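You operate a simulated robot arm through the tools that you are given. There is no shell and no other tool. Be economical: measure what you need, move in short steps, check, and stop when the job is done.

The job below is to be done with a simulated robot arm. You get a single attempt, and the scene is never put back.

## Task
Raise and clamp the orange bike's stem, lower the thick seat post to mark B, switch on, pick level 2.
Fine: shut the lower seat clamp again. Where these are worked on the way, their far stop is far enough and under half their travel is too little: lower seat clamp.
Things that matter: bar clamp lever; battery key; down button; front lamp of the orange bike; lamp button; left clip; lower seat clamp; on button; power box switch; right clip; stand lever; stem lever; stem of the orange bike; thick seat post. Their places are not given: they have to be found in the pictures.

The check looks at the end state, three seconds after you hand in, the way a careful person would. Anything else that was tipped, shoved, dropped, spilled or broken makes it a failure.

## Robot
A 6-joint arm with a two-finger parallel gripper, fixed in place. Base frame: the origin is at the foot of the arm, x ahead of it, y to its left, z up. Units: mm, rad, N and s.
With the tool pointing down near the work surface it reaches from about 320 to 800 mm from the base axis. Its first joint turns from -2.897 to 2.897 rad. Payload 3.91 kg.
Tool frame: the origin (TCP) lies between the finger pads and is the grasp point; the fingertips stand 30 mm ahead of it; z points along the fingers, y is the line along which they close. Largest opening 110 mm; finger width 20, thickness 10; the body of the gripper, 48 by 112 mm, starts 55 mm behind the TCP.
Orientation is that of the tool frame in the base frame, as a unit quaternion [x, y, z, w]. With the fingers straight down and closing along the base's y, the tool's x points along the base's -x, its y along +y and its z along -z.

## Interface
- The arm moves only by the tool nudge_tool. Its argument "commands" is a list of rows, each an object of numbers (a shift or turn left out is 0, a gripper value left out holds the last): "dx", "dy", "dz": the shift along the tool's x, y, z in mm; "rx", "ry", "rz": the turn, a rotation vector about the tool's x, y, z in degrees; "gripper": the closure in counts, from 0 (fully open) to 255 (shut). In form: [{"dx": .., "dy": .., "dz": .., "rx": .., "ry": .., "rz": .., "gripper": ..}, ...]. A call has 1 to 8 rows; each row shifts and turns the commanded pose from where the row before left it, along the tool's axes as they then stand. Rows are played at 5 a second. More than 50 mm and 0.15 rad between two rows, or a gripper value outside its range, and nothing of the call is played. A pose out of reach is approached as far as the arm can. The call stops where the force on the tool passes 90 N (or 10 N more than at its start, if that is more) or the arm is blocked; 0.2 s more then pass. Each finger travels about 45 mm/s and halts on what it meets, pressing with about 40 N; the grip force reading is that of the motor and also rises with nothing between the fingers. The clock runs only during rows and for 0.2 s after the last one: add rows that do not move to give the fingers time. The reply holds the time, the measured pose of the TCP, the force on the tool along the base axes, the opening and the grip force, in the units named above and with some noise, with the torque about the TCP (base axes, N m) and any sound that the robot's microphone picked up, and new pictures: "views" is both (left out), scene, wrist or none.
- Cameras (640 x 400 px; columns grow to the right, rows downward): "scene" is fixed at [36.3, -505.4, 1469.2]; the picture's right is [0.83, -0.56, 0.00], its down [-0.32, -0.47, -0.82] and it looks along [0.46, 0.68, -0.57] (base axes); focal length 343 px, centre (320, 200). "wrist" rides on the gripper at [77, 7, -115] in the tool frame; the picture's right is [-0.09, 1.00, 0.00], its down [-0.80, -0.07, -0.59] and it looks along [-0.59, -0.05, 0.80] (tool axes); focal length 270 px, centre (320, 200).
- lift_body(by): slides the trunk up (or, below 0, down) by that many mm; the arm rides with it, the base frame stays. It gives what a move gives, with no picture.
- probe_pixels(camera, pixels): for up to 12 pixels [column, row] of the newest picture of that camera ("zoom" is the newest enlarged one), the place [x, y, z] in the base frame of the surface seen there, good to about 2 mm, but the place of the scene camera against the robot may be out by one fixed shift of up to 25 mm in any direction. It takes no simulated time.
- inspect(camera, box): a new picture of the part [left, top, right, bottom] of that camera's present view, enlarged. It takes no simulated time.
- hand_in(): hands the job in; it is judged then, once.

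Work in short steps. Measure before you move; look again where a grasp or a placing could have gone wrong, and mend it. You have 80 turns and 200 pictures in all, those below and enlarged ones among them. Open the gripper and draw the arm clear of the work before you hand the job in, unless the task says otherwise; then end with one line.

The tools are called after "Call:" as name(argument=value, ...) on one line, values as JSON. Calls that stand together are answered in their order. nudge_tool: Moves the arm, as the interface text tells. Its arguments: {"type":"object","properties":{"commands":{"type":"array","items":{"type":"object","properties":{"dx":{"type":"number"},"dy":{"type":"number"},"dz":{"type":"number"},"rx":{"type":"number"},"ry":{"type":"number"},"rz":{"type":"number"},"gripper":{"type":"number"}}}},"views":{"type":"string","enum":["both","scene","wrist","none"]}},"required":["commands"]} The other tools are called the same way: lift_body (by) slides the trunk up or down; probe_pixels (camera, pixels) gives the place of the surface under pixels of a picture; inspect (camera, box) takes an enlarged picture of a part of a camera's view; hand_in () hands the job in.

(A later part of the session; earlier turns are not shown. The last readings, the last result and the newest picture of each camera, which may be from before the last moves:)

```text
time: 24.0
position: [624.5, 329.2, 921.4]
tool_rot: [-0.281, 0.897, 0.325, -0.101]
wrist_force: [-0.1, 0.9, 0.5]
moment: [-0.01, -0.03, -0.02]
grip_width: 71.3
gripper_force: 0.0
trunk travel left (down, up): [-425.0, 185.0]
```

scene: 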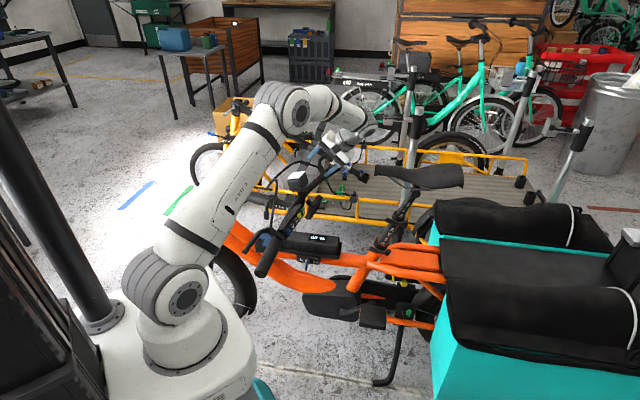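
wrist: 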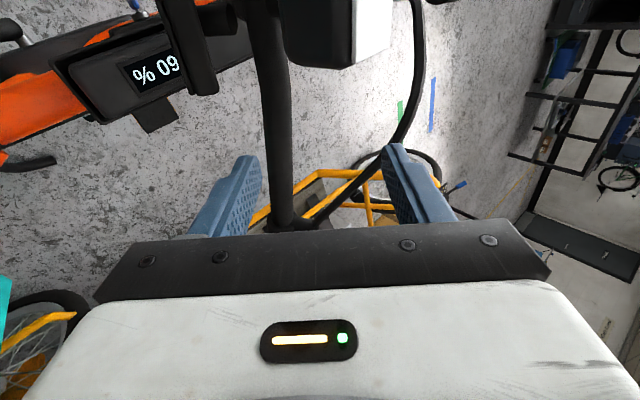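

The bar now runs down the picture at column ~275, left of the finger centre. I shift -34 along tool y and go forward part way.

Call:
nudge_tool(commands=[{"dy": -34.4}, {"dz": 35}, {"dz": 30}, {}])

Call:
probe_pixels(camera="wrist", pixels=[[320, 60], [320, 120], [320, 180], [305, 150], [335, 150], [320, 150]])

```text
time: 25.0
position: [616.2, 342.2, 848.7]
tool_rot: [-0.28, 0.898, 0.324, -0.101]
wrist_force: [-0.2, -0.5, 0.5]
moment: [-0.02, -0.03, -0.01]
grip_width: 71.5
gripper_force: 0.0
trunk travel left (down, up): [-425.0, 185.0]
```

scene: 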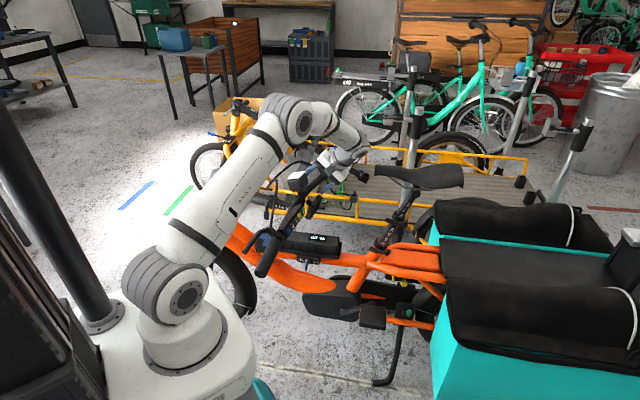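
wrist: 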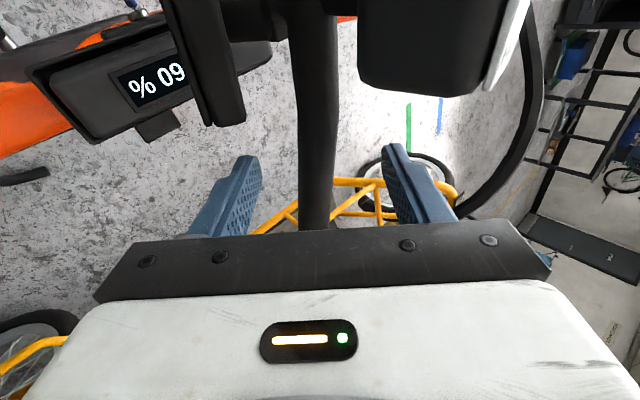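

```text
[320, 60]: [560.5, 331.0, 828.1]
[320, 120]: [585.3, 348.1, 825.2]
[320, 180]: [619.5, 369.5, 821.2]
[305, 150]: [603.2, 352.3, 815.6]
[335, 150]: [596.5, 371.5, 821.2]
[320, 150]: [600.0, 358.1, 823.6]
```

The bar is centred at column ~318, with its surface about 33 mm ahead of the TCP. I advance 44 mm and close.

Call:
nudge_tool(commands=[{"dz": 22}, {"dz": 22}, {"gripper": 255}, {}, {}, {}])

```text
time: 26.4
position: [600.3, 363.2, 814.1]
tool_rot: [-0.28, 0.898, 0.324, -0.101]
wrist_force: [3.1, -5.7, -7.7]
moment: [-0.3, -0.02, -0.62]
grip_width: 27.3
gripper_force: 45.2
trunk travel left (down, up): [-425.0, 185.0]
```

scene: 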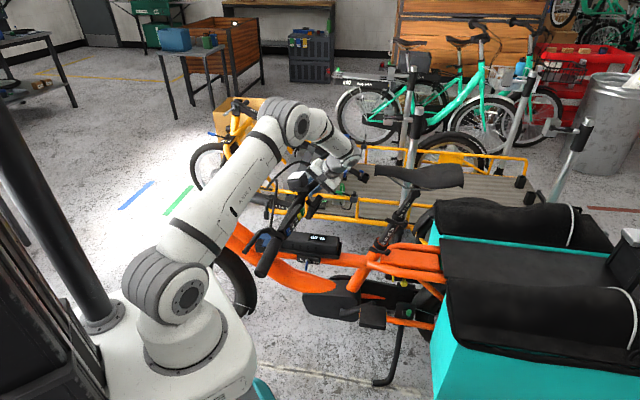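
wrist: 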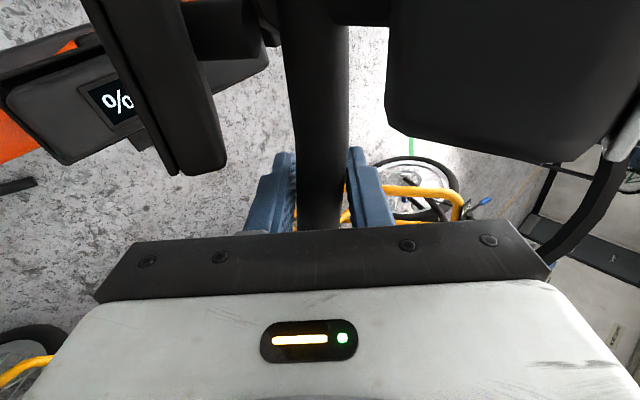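

The bar is held (27 mm opening), 306 mm from the hinge. I lift along the arc for about 10° and check.

Call:
nudge_tool(commands=[{"dy": 10.5, "dz": -8.2}, {"dy": 10.5, "dz": -8.2}, {"dy": 11.2, "dz": -7.3}, {"dy": 11.2, "dz": -7.3}, {}])

```text
time: 27.6
position: [594.0, 376.4, 868.2]
tool_rot: [-0.28, 0.898, 0.325, -0.101]
wrist_force: [19.8, -1.1, -11.2]
moment: [-0.37, -0.17, -1.13]
grip_width: 27.3
gripper_force: 45.2
trunk travel left (down, up): [-425.0, 185.0]
```

scene: 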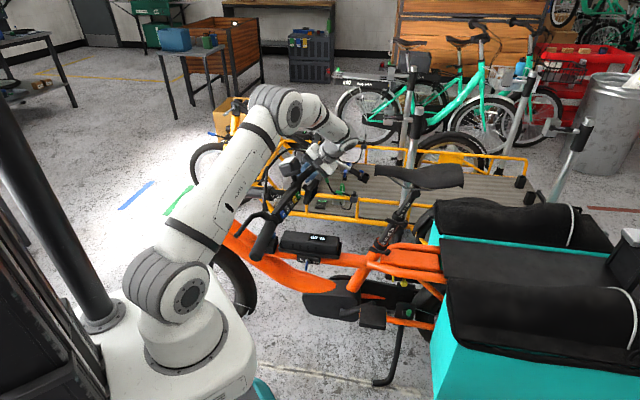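
wrist: 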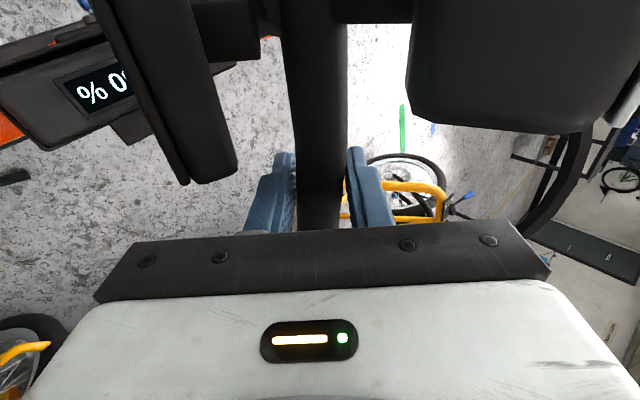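

The stem rises with only about 11 N and stays on the R≈306 arc (now at 20°). I continue for 40° more.

Call:
nudge_tool(commands=[{"dy": 23.7, "dz": -12.3}, {"dy": 24.7, "dz": -10.2}, {"dy": 25.5, "dz": -8.0}, {"dy": 26.1, "dz": -5.8}, {"dy": 26.5, "dz": -3.5}, {"dy": 26.7, "dz": -1.2}, {"dy": 26.7, "dz": 1.2}, {"dy": 26.5, "dz": 3.5}])

```text
time: 29.4
position: [519.3, 487.7, 1026.2]
tool_rot: [-0.278, 0.898, 0.326, -0.099]
wrist_force: [34.7, 11.5, 3.1]
moment: [-0.24, -0.62, -1.54]
grip_width: 26.0
gripper_force: 45.3
trunk travel left (down, up): [-425.0, 185.0]
```

scene: 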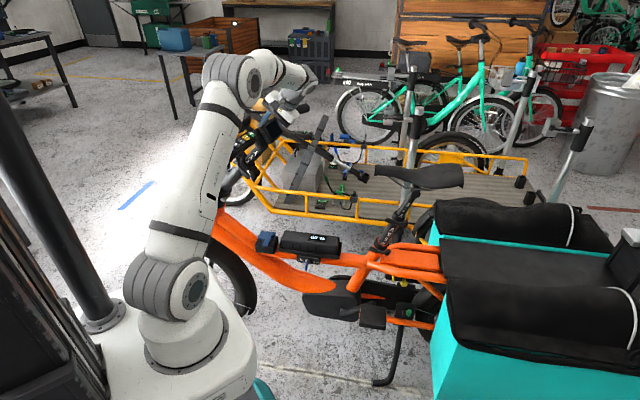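
wrist: 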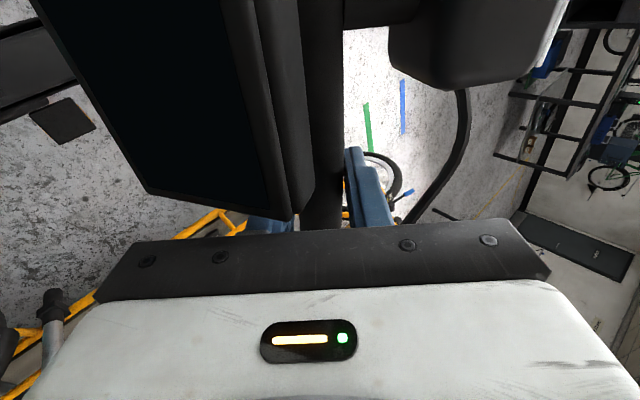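

It is now at 60° with a lateral force of 35 N, so the true hinge axis is slightly skewed. The display panel's corner at (285,212) looks close to the lower finger, so I probe it before continuing.

Call:
probe_pixels(camera="wrist", pixels=[[285, 210], [270, 150], [150, 190], [230, 10], [300, 190], [320, 170], [220, 200]])

Call:
inspect(camera="scene", box=[190, 60, 330, 220])

```text
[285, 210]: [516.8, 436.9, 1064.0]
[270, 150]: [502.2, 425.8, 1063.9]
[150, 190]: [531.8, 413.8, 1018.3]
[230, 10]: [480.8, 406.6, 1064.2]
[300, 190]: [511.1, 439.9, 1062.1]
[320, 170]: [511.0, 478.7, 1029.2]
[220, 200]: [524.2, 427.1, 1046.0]
```

```text
2.50 times, centred on (260, 140) of scene
```

zoom: 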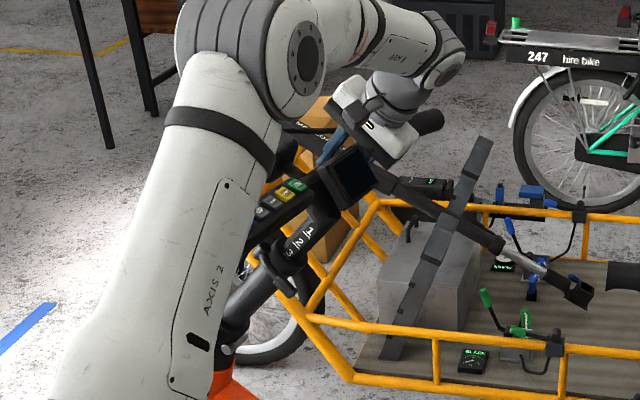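

The display edge is about 7 mm beside the gripper body. I carry on with the arc, drifting 2 mm per step to the right.

Call:
nudge_tool(commands=[{"dx": -2, "dy": 20.8, "dz": 4.4}, {"dx": -2, "dy": 20.5, "dz": 5.8}, {"dx": -2, "dy": 20, "dz": 7.2}, {}])

```text
time: 30.4
position: [484.6, 537.9, 1053.9]
tool_rot: [-0.281, 0.898, 0.324, -0.103]
wrist_force: [-3.7, -6.2, -3.9]
moment: [-0.35, 0.76, -0.24]
grip_width: 25.5
gripper_force: 45.2
trunk travel left (down, up): [-425.0, 185.0]
```

scene: 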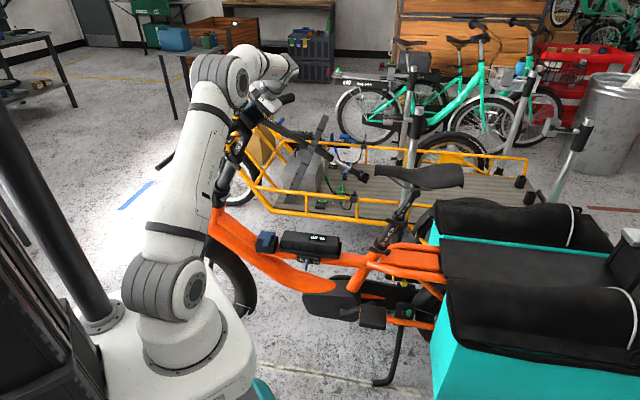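
wrist: 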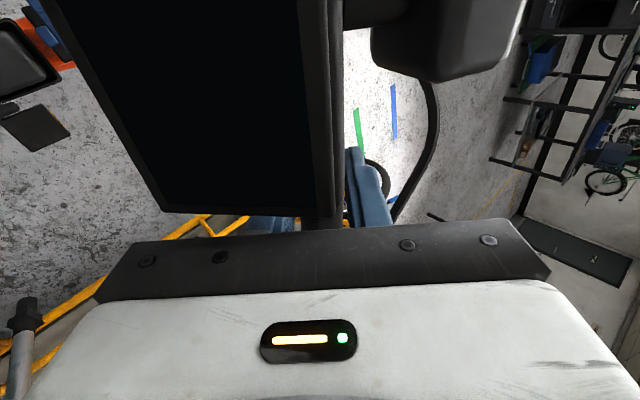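

Forces are near zero at 63° of stem rotation. I continue until it meets its stop.

Call:
nudge_tool(commands=[{"dy": 9.7, "dz": 4.4}, {"dy": 9.7, "dz": 4.4}, {"dy": 9.4, "dz": 5}, {"dy": 9.4, "dz": 5}, {}])

```text
time: 31.6
position: [461.5, 572.4, 1063.9]
tool_rot: [-0.281, 0.898, 0.324, -0.101]
wrist_force: [-18.9, -16.2, -15.4]
moment: [-0.47, 0.68, -0.54]
grip_width: 25.0
gripper_force: 45.3
trunk travel left (down, up): [-425.0, 185.0]
```

scene: 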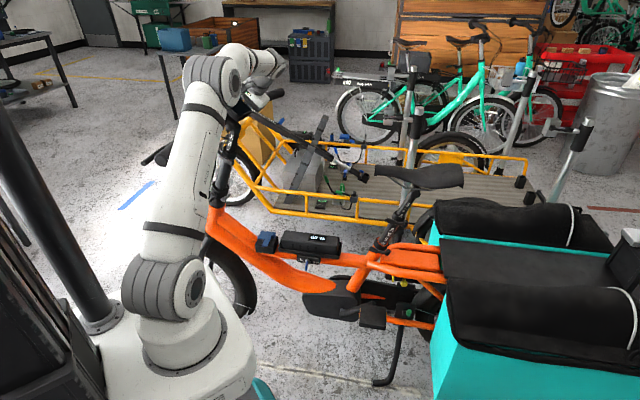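
wrist: 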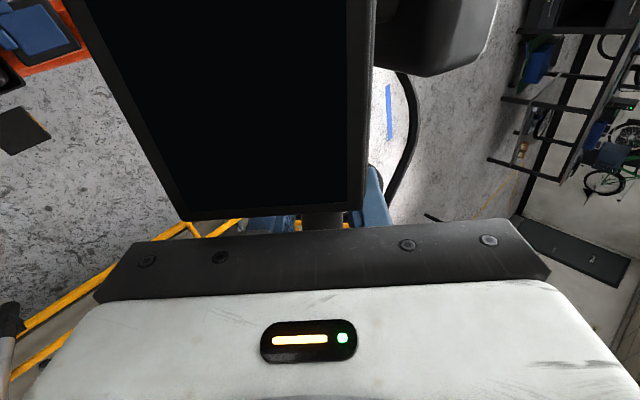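

At 71° of rotation the forces are still moderate, so I continue in small steps.

Call:
nudge_tool(commands=[{"dx": 2, "dy": 9, "dz": 5.7}, {"dx": 2, "dy": 9, "dz": 5.7}, {"dy": 8.6, "dz": 6.3}, {"dy": 8.6, "dz": 6.3}, {}])

Call:
inspect(camera="scene", box=[140, 80, 300, 240])

```text
time: 32.8
position: [444.9, 592.4, 1068.1]
tool_rot: [-0.278, 0.899, 0.323, -0.1]
wrist_force: [22.3, -76.9, -15.0]
moment: [-1.33, 0.15, 0.35]
grip_width: 24.7
gripper_force: 45.6
trunk travel left (down, up): [-425.0, 185.0]
```

scene: 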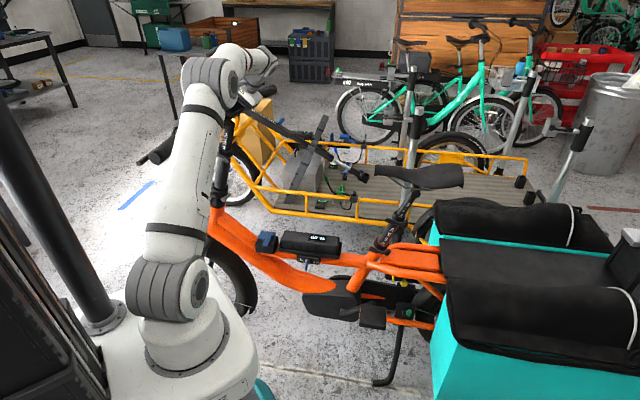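
wrist: 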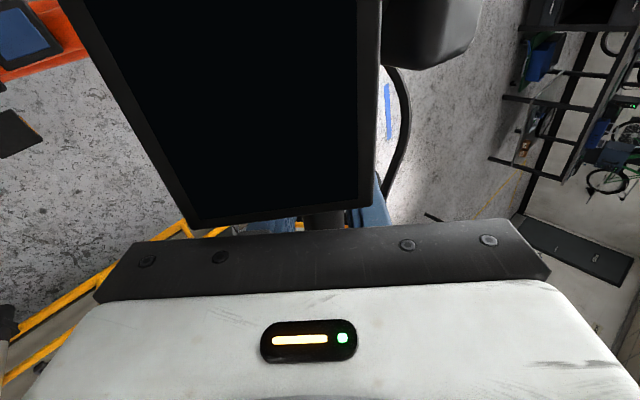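

```text
2.50 times, centred on (220, 160) of scene
```

zoom: 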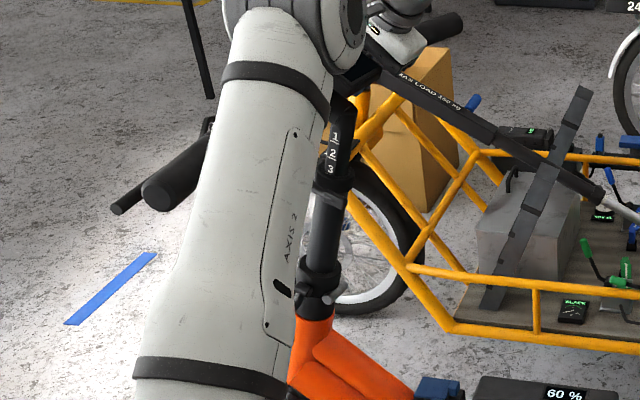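

The force rose to 77 N and the collar is seated: the stem has reached its stop at about 76°. I ease back a little and open slightly to see whether the stem stays by itself.

Call:
nudge_tool(commands=[{"dy": -3, "dz": -2}, {"gripper": 180}, {}, {}, {}], views="wrist")

```text
time: 34.0
position: [440.7, 600.4, 1065.0]
tool_rot: [-0.28, 0.897, 0.325, -0.101]
wrist_force: [19.0, -7.4, -0.1]
moment: [-0.38, -0.13, 0.4]
grip_width: 40.0
gripper_force: 7.5
trunk travel left (down, up): [-425.0, 185.0]
```

wrist: 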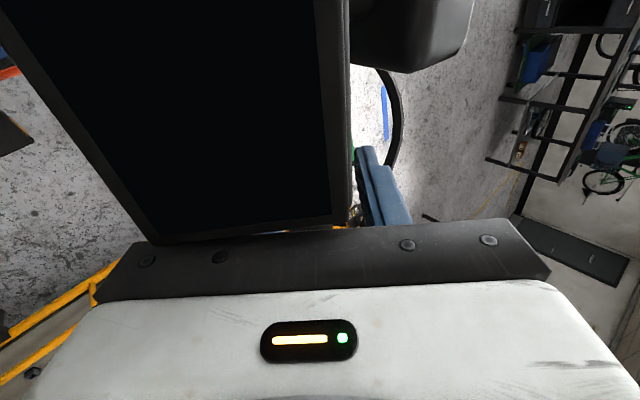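

The tool sprang 9 mm forward as it was released and now feels about 17 N to the rear. I back off 8 mm and see whether the bar follows.

Call:
nudge_tool(commands=[{"dy": -3, "dz": -2.6}, {"dy": -3, "dz": -2.6}, {}], views="wrist")

Call:
probe_pixels(camera="wrist", pixels=[[330, 100], [330, 200], [150, 230], [420, 40], [240, 100]])

```text
time: 34.8
position: [442.9, 596.5, 1064.2]
tool_rot: [-0.281, 0.898, 0.324, -0.102]
wrist_force: [6.6, 7.0, -9.1]
moment: [0.17, 0.23, 0.56]
grip_width: 34.3
gripper_force: 1.4
trunk travel left (down, up): [-425.0, 185.0]
```

wrist: 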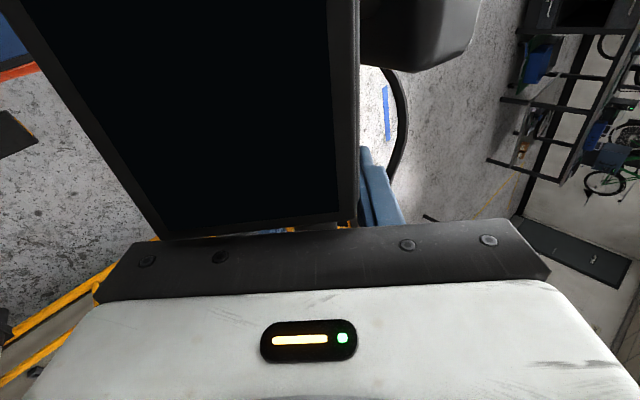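

```text
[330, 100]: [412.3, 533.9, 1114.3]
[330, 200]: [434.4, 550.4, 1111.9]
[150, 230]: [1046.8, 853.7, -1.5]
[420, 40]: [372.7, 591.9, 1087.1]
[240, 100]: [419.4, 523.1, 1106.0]
```

Contact is light. I open wider; if the stem is unsupported, the rear finger catches it and the display will have shifted.

Call:
nudge_tool(commands=[{"gripper": 100}, {}, {}, {}], views="wrist")

Call:
probe_pixels(camera="wrist", pixels=[[330, 100], [330, 200], [420, 40], [240, 100]])

```text
time: 35.8
position: [443.5, 596.2, 1066.8]
tool_rot: [-0.28, 0.898, 0.325, -0.1]
wrist_force: [9.6, 7.8, 0.3]
moment: [-0.17, 0.16, 0.84]
grip_width: 67.0
gripper_force: 0.2
trunk travel left (down, up): [-425.0, 185.0]
```

wrist: 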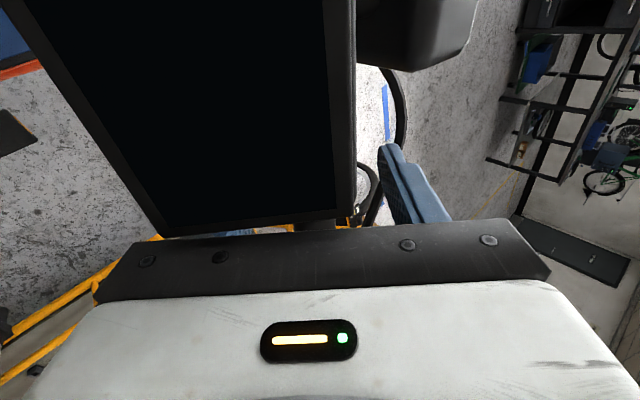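

```text
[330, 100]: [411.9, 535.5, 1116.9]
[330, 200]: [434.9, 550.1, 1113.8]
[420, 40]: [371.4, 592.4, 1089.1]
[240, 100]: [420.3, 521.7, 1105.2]
```

The display hasn't moved, so the stem holds on its own. I slip a few mm right, away from the display, and retract along the tool axis.

Call:
nudge_tool(commands=[{"dx": -5}, {"dz": -20}, {"dz": -40}, {"dz": -40}, {"dz": -40}, {}])

Call:
inspect(camera="scene", box=[140, 80, 300, 240])

```text
time: 37.2
position: [497.6, 522.7, 1174.2]
tool_rot: [-0.282, 0.897, 0.325, -0.101]
wrist_force: [0.3, -1.2, 0.9]
moment: [0.02, -0.05, 0.02]
grip_width: 66.9
gripper_force: 0.1
trunk travel left (down, up): [-425.0, 185.0]
```

scene: 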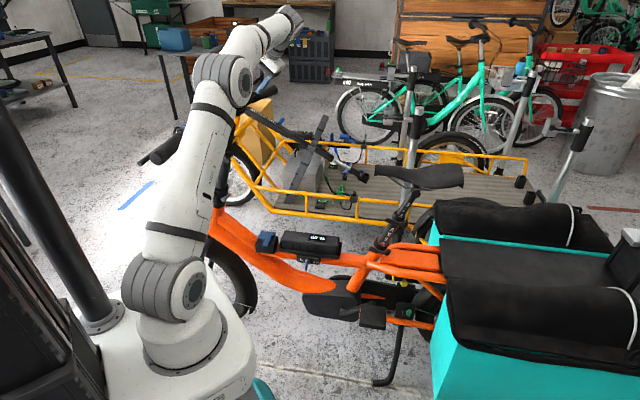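
wrist: 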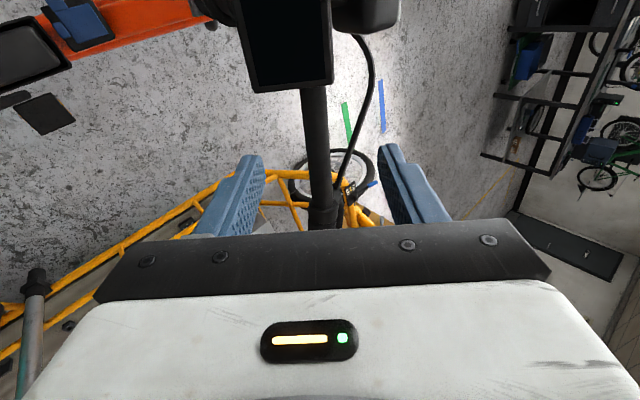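

```text
2.50 times, centred on (220, 160) of scene
```

zoom: 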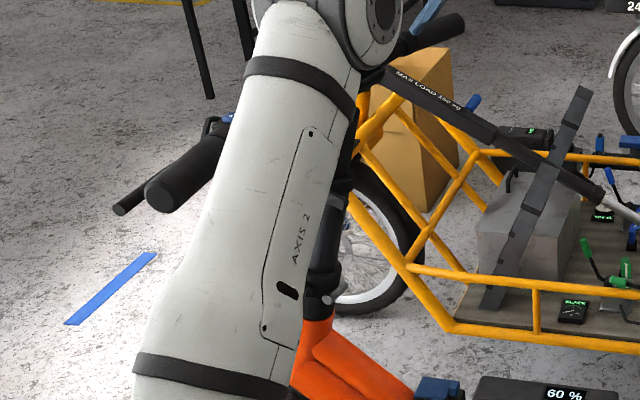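

The stem stays up. Now I need a view of the stem lever, expected near (300,555,790) with its handle tip near (240,530,755). I move rearward, then left, then down, staying behind the raised bar.

Call:
nudge_tool(commands=[{"dy": -32.5, "dz": -27.5}, {"dy": -32.5, "dz": -27.5}, {"dx": 44}, {"dx": 44}, {"dx": 44}, {"dx": 44}, {"dx": 44}, {"dx": 44}], views="none")

Call:
nudge_tool(commands=[{"dx": 42}, {"dy": -30.2, "dz": 36}, {"dy": -30.2, "dz": 36}, {"dy": -30.2, "dz": 36}, {"dy": -30.2, "dz": 36}, {"dy": -30.2, "dz": 36}])

```text
time: 39.0
position: [326.3, 304.7, 1173.2]
tool_rot: [-0.281, 0.898, 0.324, -0.099]
wrist_force: [-0.2, 0.1, -0.1]
moment: [-0.01, -0.01, 0.02]
grip_width: 67.0
gripper_force: 0.1
trunk travel left (down, up): [-425.0, 185.0]
```

```text
time: 40.4
position: [295.7, 280.5, 939.0]
tool_rot: [-0.28, 0.898, 0.325, -0.1]
wrist_force: [-0.5, -0.7, 0.2]
moment: [0.01, -0.01, -0.02]
grip_width: 67.1
gripper_force: 0.0
trunk travel left (down, up): [-425.0, 185.0]
```

scene: 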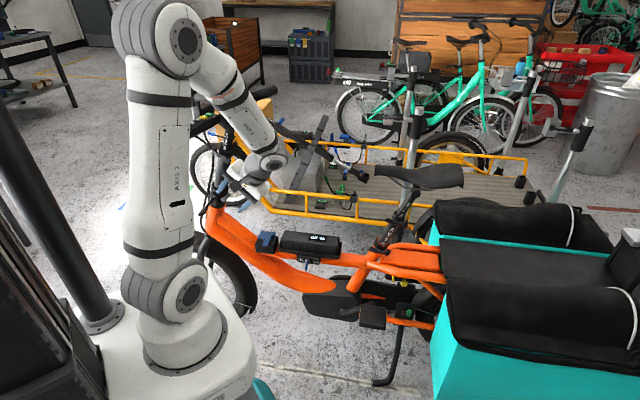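
wrist: 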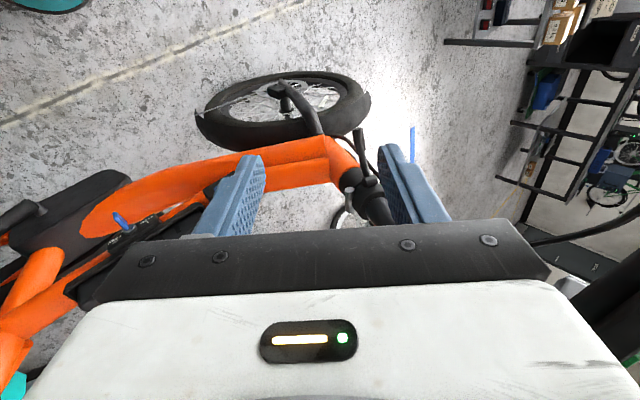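

The collar and lever are visible at (355,185). I zoom in and probe.

Call:
inspect(camera="wrist", box=[320, 115, 430, 225])

Call:
probe_pixels(camera="wrist", pixels=[[359, 130], [361, 145], [363, 160], [366, 175], [372, 185], [350, 190], [378, 205], [340, 150], [350, 180], [335, 160]])

Call:
inspect(camera="scene", box=[180, 110, 270, 220])

```text
3.64 times, centred on (375, 170) of wrist
```

zoom: 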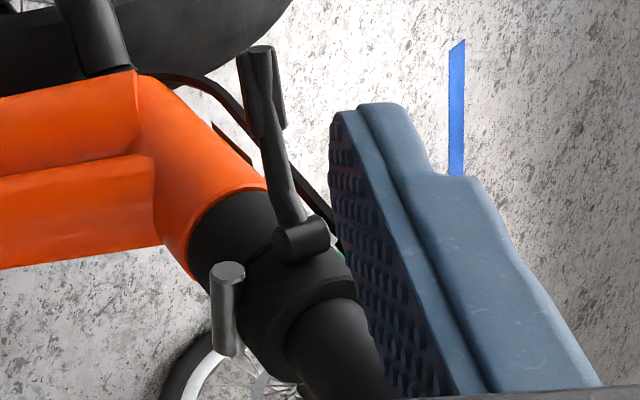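

```text
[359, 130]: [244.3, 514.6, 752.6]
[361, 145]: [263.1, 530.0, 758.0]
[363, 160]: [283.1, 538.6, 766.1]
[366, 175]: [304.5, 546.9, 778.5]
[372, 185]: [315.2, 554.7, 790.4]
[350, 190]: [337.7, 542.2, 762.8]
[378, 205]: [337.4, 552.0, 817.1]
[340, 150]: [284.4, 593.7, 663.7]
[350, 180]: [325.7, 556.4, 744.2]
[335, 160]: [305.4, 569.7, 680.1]
```

```text
3.64 times, centred on (225, 165) of scene
```

zoom: 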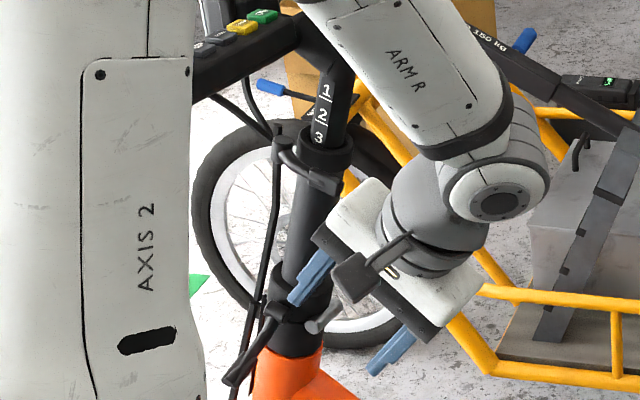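

The lever's handle runs from its pivot near (308,548,782) out to the left at (244,515,752), in the open position. Its tip flares outward, which suggests it closes downward along the head tube. I bring closed fingers above the handle: down first, then forward under the bar.

Call:
nudge_tool(commands=[{"dx": -35, "dy": -23.8, "dz": 28.3, "gripper": 255}, {"dx": -35, "dy": -23.8, "dz": 28.3}, {"dx": -34, "dy": -23.8, "dz": 28.3}, {"dy": 31.2, "dz": 26.2}, {"dy": 31.2, "dz": 26.2}, {"dy": 31.2, "dz": 26.2}, {}])

```text
refused: row 1 steps farther than a row can; nothing moved
```

That row was longer than 50 mm, so I split it.

Call:
nudge_tool(commands=[{"dx": -26, "dy": -18, "dz": 21.3, "gripper": 255}, {"dx": -26, "dy": -18, "dz": 21.3}, {"dx": -26, "dy": -18, "dz": 21.3}, {"dx": -26, "dy": -17.4, "dz": 21.1}, {"dy": 31.2, "dz": 26.2}, {"dy": 31.2, "dz": 26.2}, {"dy": 31.2, "dz": 26.2}, {}])

Call:
inspect(camera="wrist", box=[240, 60, 480, 240])

```text
time: 42.2
position: [311.9, 440.3, 828.5]
tool_rot: [-0.28, 0.898, 0.324, -0.101]
wrist_force: [-0.5, -0.4, -0.1]
moment: [-0.01, -0.02, 0.02]
grip_width: 0.2
gripper_force: 37.9
trunk travel left (down, up): [-425.0, 185.0]
```

scene: 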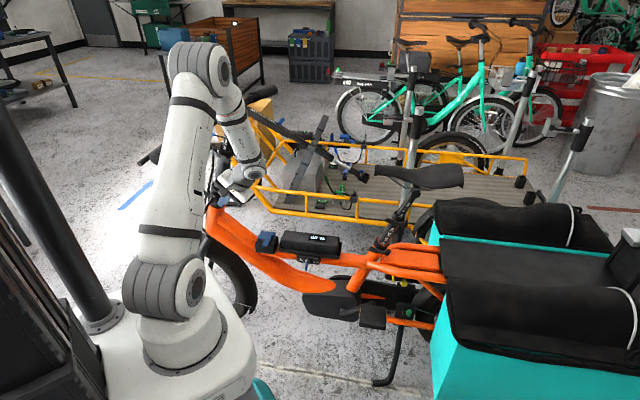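
wrist: 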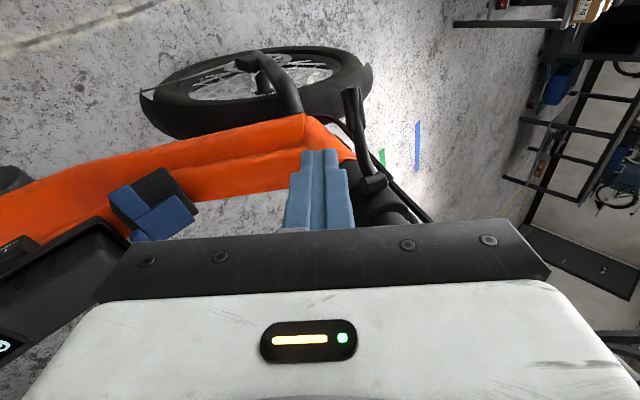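

```text
2.22 times, centred on (360, 150) of wrist
```

zoom: 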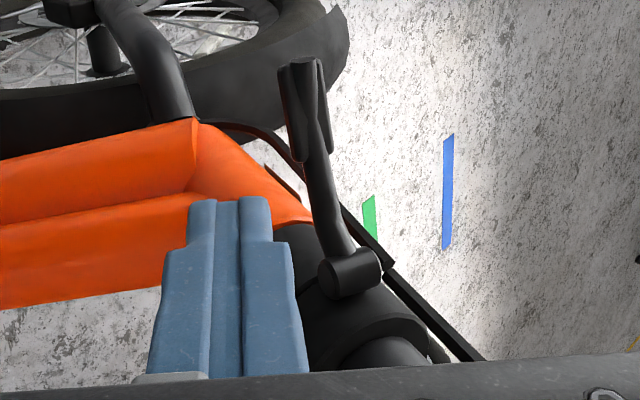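

From here I re-probe the lever, to set the contact point precisely.

Call:
probe_pixels(camera="zoom", pixels=[[303, 62], [305, 90], [305, 130], [312, 155], [322, 190], [335, 230], [335, 285], [365, 265], [350, 270], [240, 205], [395, 265], [440, 315]])

```text
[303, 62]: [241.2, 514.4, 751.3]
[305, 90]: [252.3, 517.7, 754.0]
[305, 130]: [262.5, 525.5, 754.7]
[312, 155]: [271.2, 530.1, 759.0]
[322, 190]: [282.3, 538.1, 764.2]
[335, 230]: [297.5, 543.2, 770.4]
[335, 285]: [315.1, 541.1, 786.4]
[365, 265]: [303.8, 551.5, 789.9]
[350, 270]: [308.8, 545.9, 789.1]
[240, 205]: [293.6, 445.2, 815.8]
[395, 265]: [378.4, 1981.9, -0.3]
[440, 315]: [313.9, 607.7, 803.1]
```

I move the fingertips above the handle and press down about 12 mm past contact to see if it turns.

Call:
nudge_tool(commands=[{"dx": 1.3, "dy": 22.8, "dz": 37.1}, {"dx": 1.3, "dy": 22.8, "dz": 37.1}, {"dy": -6.4, "dz": 7.7}, {"dy": -6.4, "dz": 7.7}, {"dy": -5.1, "dz": 6.1}, {"dy": -5.1, "dz": 6.1}, {}])

Call:
inspect(camera="wrist", box=[240, 60, 480, 240])

```text
time: 43.8
position: [263.1, 504.8, 775.5]
tool_rot: [-0.283, 0.895, 0.332, -0.095]
wrist_force: [6.4, -8.8, 87.9]
moment: [1.21, -0.17, -0.11]
grip_width: 0.0
gripper_force: 37.8
trunk travel left (down, up): [-425.0, 185.0]
```

scene: 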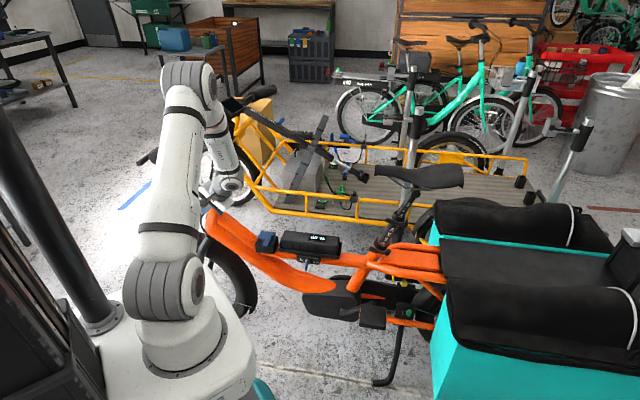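
wrist: 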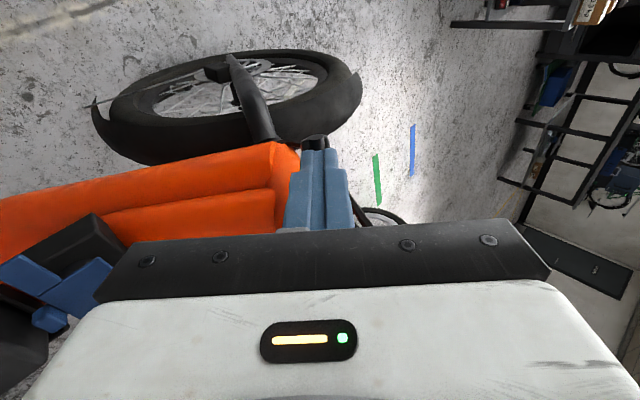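

```text
2.22 times, centred on (360, 150) of wrist
```

zoom: 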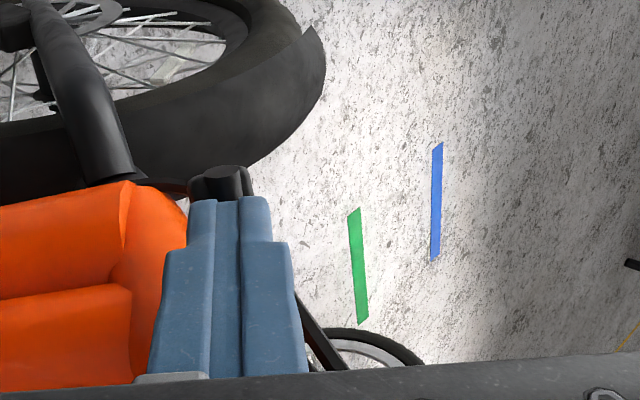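

The reading hit 88 N with no motion, so that side is the lever's stop and it must close the other way, upward. I back off and tilt the tool flatter (65°) so the fingers can push the handle up from below.

Call:
nudge_tool(commands=[{"dy": 16, "dz": -19}, {"dy": -26.8, "dz": -22.5}, {"dy": -26.8, "dz": -22.5}, {"rx": -8.4}, {"rx": -8.4}, {"rx": -8.4}, {}])

Call:
inspect(camera="wrist", box=[240, 60, 480, 240])

```text
time: 45.4
position: [301.7, 447.7, 790.2]
tool_rot: [-0.252, 0.805, 0.513, -0.159]
wrist_force: [0.7, -0.5, -0.2]
moment: [0.0, 0.01, -0.04]
grip_width: 0.0
gripper_force: 37.4
trunk travel left (down, up): [-425.0, 185.0]
```

scene: 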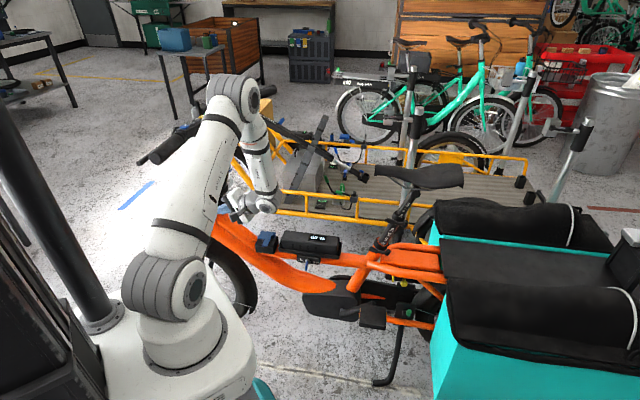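
wrist: 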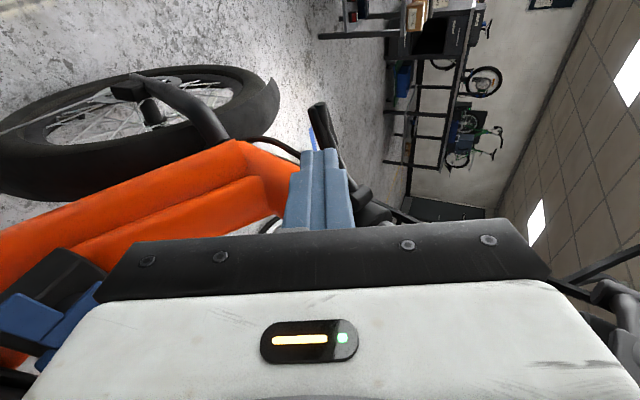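

```text
2.22 times, centred on (360, 150) of wrist
```

zoom: 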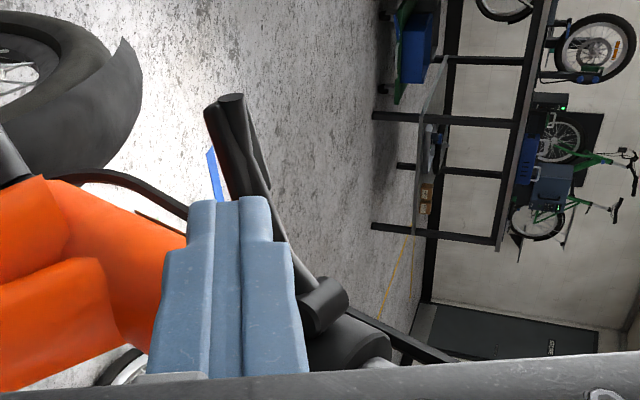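

The tilt worked. I probe the handle again before moving below it.

Call:
probe_pixels(camera="zoom", pixels=[[230, 100], [222, 130], [235, 160], [250, 185], [265, 160], [300, 265], [325, 300], [300, 240]])

```text
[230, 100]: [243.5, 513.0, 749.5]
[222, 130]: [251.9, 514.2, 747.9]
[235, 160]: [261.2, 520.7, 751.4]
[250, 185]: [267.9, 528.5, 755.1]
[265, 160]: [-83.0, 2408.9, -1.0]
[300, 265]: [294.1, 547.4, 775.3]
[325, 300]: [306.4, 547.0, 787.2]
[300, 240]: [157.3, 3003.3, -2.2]
```

I drop 63 mm, then go forward 75 mm so the fingers lie under the handle.

Call:
nudge_tool(commands=[{"dy": -28.5, "dz": 13.3}, {"dy": -28.5, "dz": 13.3}, {"dy": 15.8, "dz": 34}, {"dy": 15.8, "dz": 34}, {}])

Call:
inspect(camera="wrist", box=[240, 60, 480, 240])

```text
time: 46.6
position: [258.3, 509.5, 726.1]
tool_rot: [-0.252, 0.806, 0.512, -0.159]
wrist_force: [-0.4, -0.6, -0.8]
moment: [0.03, 0.01, -0.01]
grip_width: 0.4
gripper_force: 37.1
trunk travel left (down, up): [-425.0, 185.0]
```

scene: 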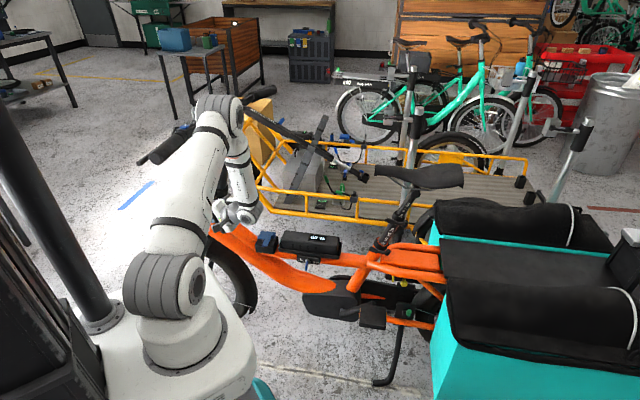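
wrist: 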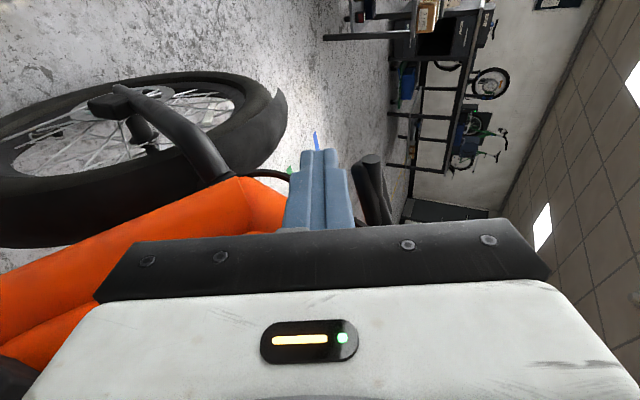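

```text
2.22 times, centred on (360, 150) of wrist
```

zoom: 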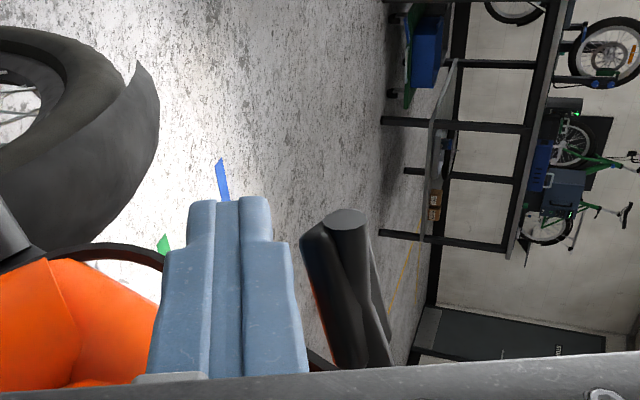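

The handle sits just above the fingers. I lift about 40 mm along its arc and watch the force.

Call:
nudge_tool(commands=[{"dx": -4, "dy": 9, "dz": -4.2}, {"dx": -4, "dy": 9, "dz": -4.2}, {"dx": 5.7, "dy": 9, "dz": -4.2}, {"dx": 4, "dy": 10, "dz": -4.6}, {}], views="wrist")

Call:
inspect(camera="wrist", box=[240, 60, 480, 240])

```text
time: 47.8
position: [260.4, 506.1, 766.9]
tool_rot: [-0.25, 0.806, 0.513, -0.16]
wrist_force: [27.9, -39.6, -16.3]
moment: [0.12, 0.32, -0.33]
grip_width: 0.0
gripper_force: 37.8
trunk travel left (down, up): [-425.0, 185.0]
```

wrist: 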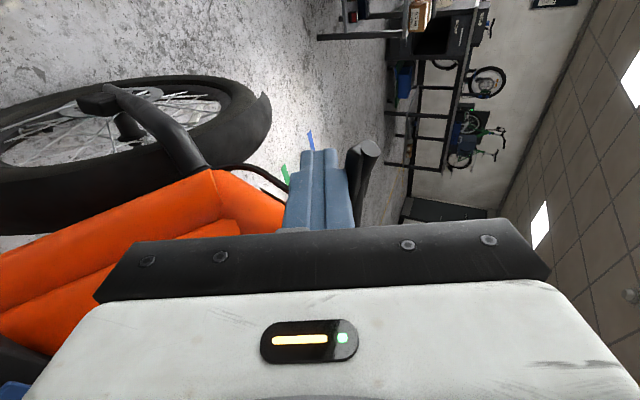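

```text
2.22 times, centred on (360, 150) of wrist
```

zoom: 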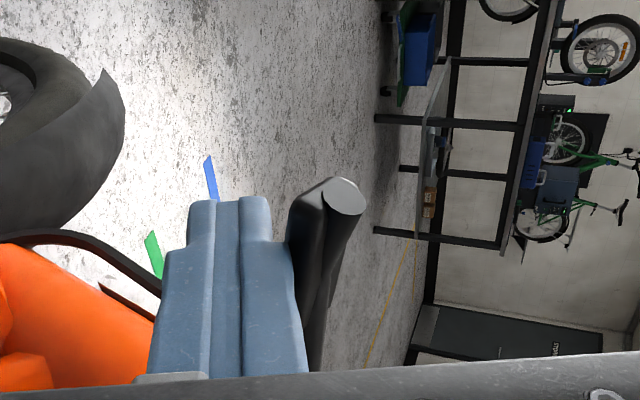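

The force is mostly rearward (48 N), which is odd. I probe where the handle is now.

Call:
probe_pixels(camera="zoom", pixels=[[345, 195], [305, 210], [310, 250], [320, 290], [315, 330], [225, 205], [255, 205], [280, 230]])

Call:
nudge_tool(commands=[{}], views="none")

```text
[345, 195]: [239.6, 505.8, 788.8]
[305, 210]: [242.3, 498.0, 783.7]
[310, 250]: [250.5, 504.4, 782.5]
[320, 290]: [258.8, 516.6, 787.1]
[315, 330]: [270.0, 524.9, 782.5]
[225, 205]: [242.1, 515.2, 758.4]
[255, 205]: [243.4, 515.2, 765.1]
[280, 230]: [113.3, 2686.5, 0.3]
```

```text
time: 48.2
position: [260.9, 506.6, 766.2]
tool_rot: [-0.25, 0.805, 0.514, -0.159]
wrist_force: [25.1, -38.8, -16.2]
moment: [0.16, 0.43, -0.26]
grip_width: 0.0
gripper_force: 37.0
trunk travel left (down, up): [-425.0, 185.0]
```

The tip rose from z=750 to 789, so the lever is turning upward as intended; the rearward load is sliding friction. I continue the arc with a little rearward drift.

Call:
nudge_tool(commands=[{"dx": 2.2, "dy": 13.9, "dz": -11.3}, {"dx": -2.4, "dy": 13.9, "dz": -11.3}, {"dx": -6.8, "dy": 13, "dz": -10.5}, {}])

Call:
inspect(camera="wrist", box=[240, 60, 480, 240])

```text
time: 49.2
position: [276.4, 500.3, 816.3]
tool_rot: [-0.249, 0.808, 0.51, -0.158]
wrist_force: [39.7, -28.0, -36.0]
moment: [-0.04, 0.64, -0.52]
grip_width: 0.0
gripper_force: 37.4
trunk travel left (down, up): [-425.0, 185.0]
```

scene: 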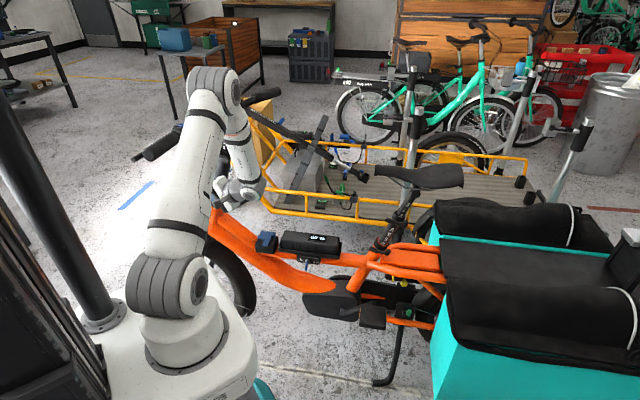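
wrist: 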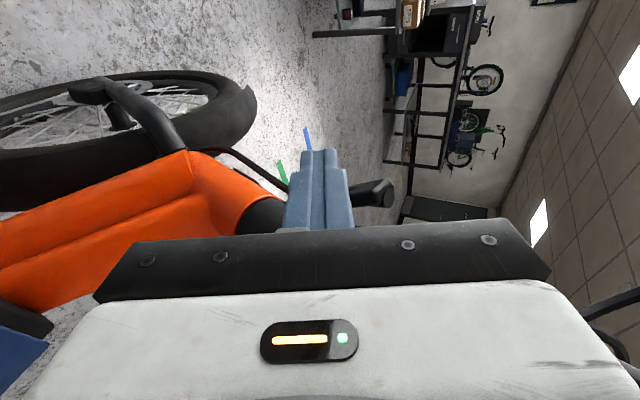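

```text
2.22 times, centred on (360, 150) of wrist
```

zoom: 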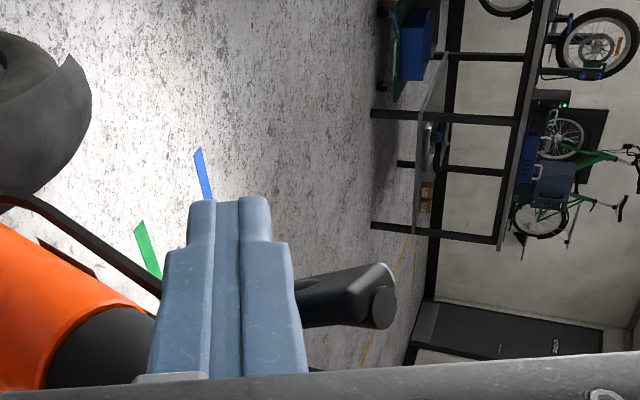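

The handle now points steeply up. I probe it for its angle.

Call:
probe_pixels(camera="zoom", pixels=[[384, 308], [375, 275], [345, 290], [315, 290], [310, 310], [350, 320], [100, 340], [240, 205]])

```text
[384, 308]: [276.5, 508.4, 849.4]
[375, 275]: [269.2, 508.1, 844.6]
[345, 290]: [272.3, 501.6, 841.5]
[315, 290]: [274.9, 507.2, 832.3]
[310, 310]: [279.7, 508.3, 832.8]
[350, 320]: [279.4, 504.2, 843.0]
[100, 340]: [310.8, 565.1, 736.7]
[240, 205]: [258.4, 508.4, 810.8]
```

The handle is about 54° above horizontal. I continue pushing up and right until it stops.

Call:
nudge_tool(commands=[{"dx": -10, "dy": 6.4, "dz": -5.2}, {"dx": -12, "dy": 8, "dz": -6.5}, {"dx": -14, "dy": 4.8, "dz": -3.9}, {}])

Call:
inspect(camera="wrist", box=[240, 60, 480, 240])

```text
time: 50.2
position: [300.7, 518.3, 846.3]
tool_rot: [-0.254, 0.803, 0.515, -0.159]
wrist_force: [-7.4, -4.3, 6.0]
moment: [0.03, -0.09, 0.0]
grip_width: 0.0
gripper_force: 37.8
trunk travel left (down, up): [-425.0, 185.0]
```

scene: 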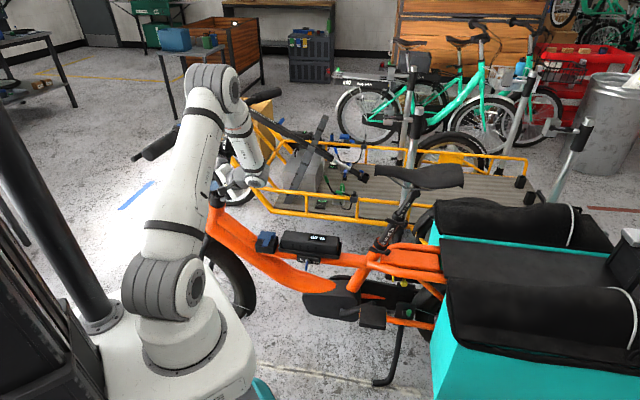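
wrist: 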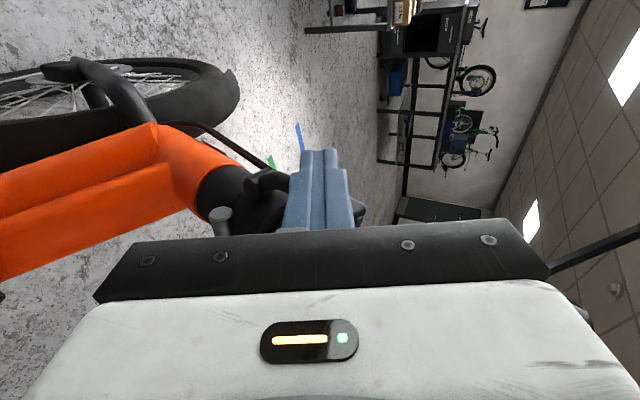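

```text
2.22 times, centred on (360, 150) of wrist
```

zoom: 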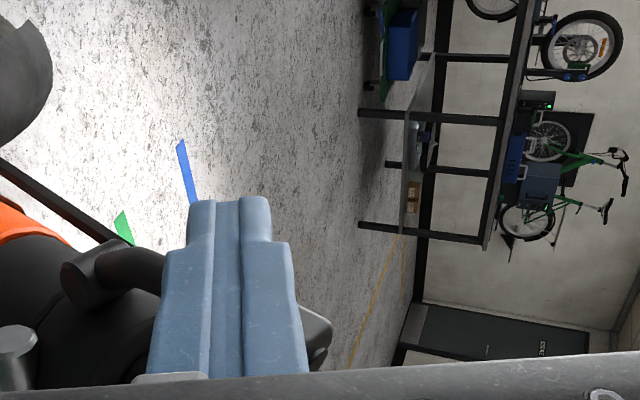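

Low force now; I keep pushing right in small steps to reach the stop.

Call:
nudge_tool(commands=[{"dx": -6}, {"dx": -6}, {"dx": -5}, {"dx": -5}, {}], views="wrist")

Call:
inspect(camera="wrist", box=[200, 60, 480, 240])

```text
time: 51.0
position: [302.4, 518.1, 844.6]
tool_rot: [-0.261, 0.801, 0.512, -0.169]
wrist_force: [-34.6, -36.2, 20.7]
moment: [2.34, -3.29, -2.82]
grip_width: 0.2
gripper_force: 37.9
trunk travel left (down, up): [-425.0, 185.0]
stopped in row 3: the force on the tool passed its limit at 96 N (the readings are from after the stop); the commanded pose is now the measured one
```

wrist: 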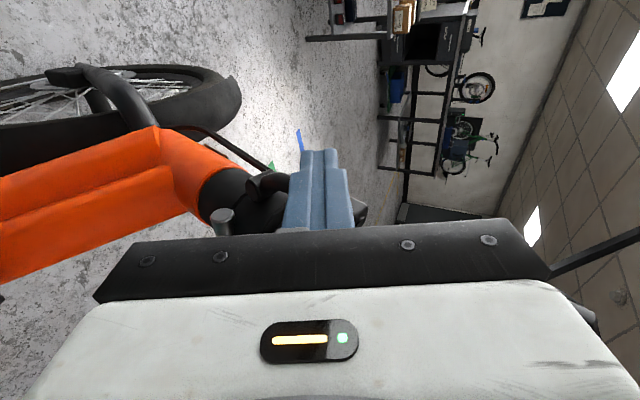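

```text
2.22 times, centred on (340, 150) of wrist
```

zoom: 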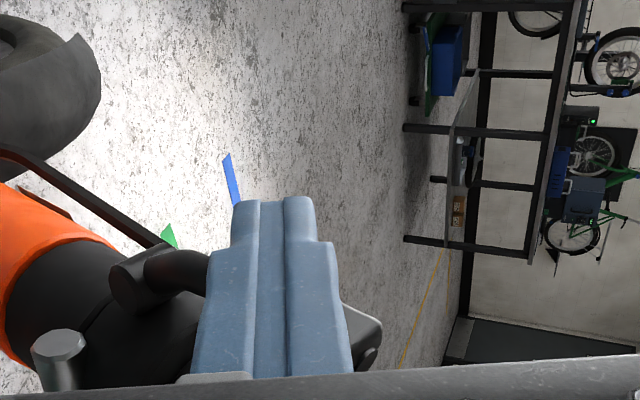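

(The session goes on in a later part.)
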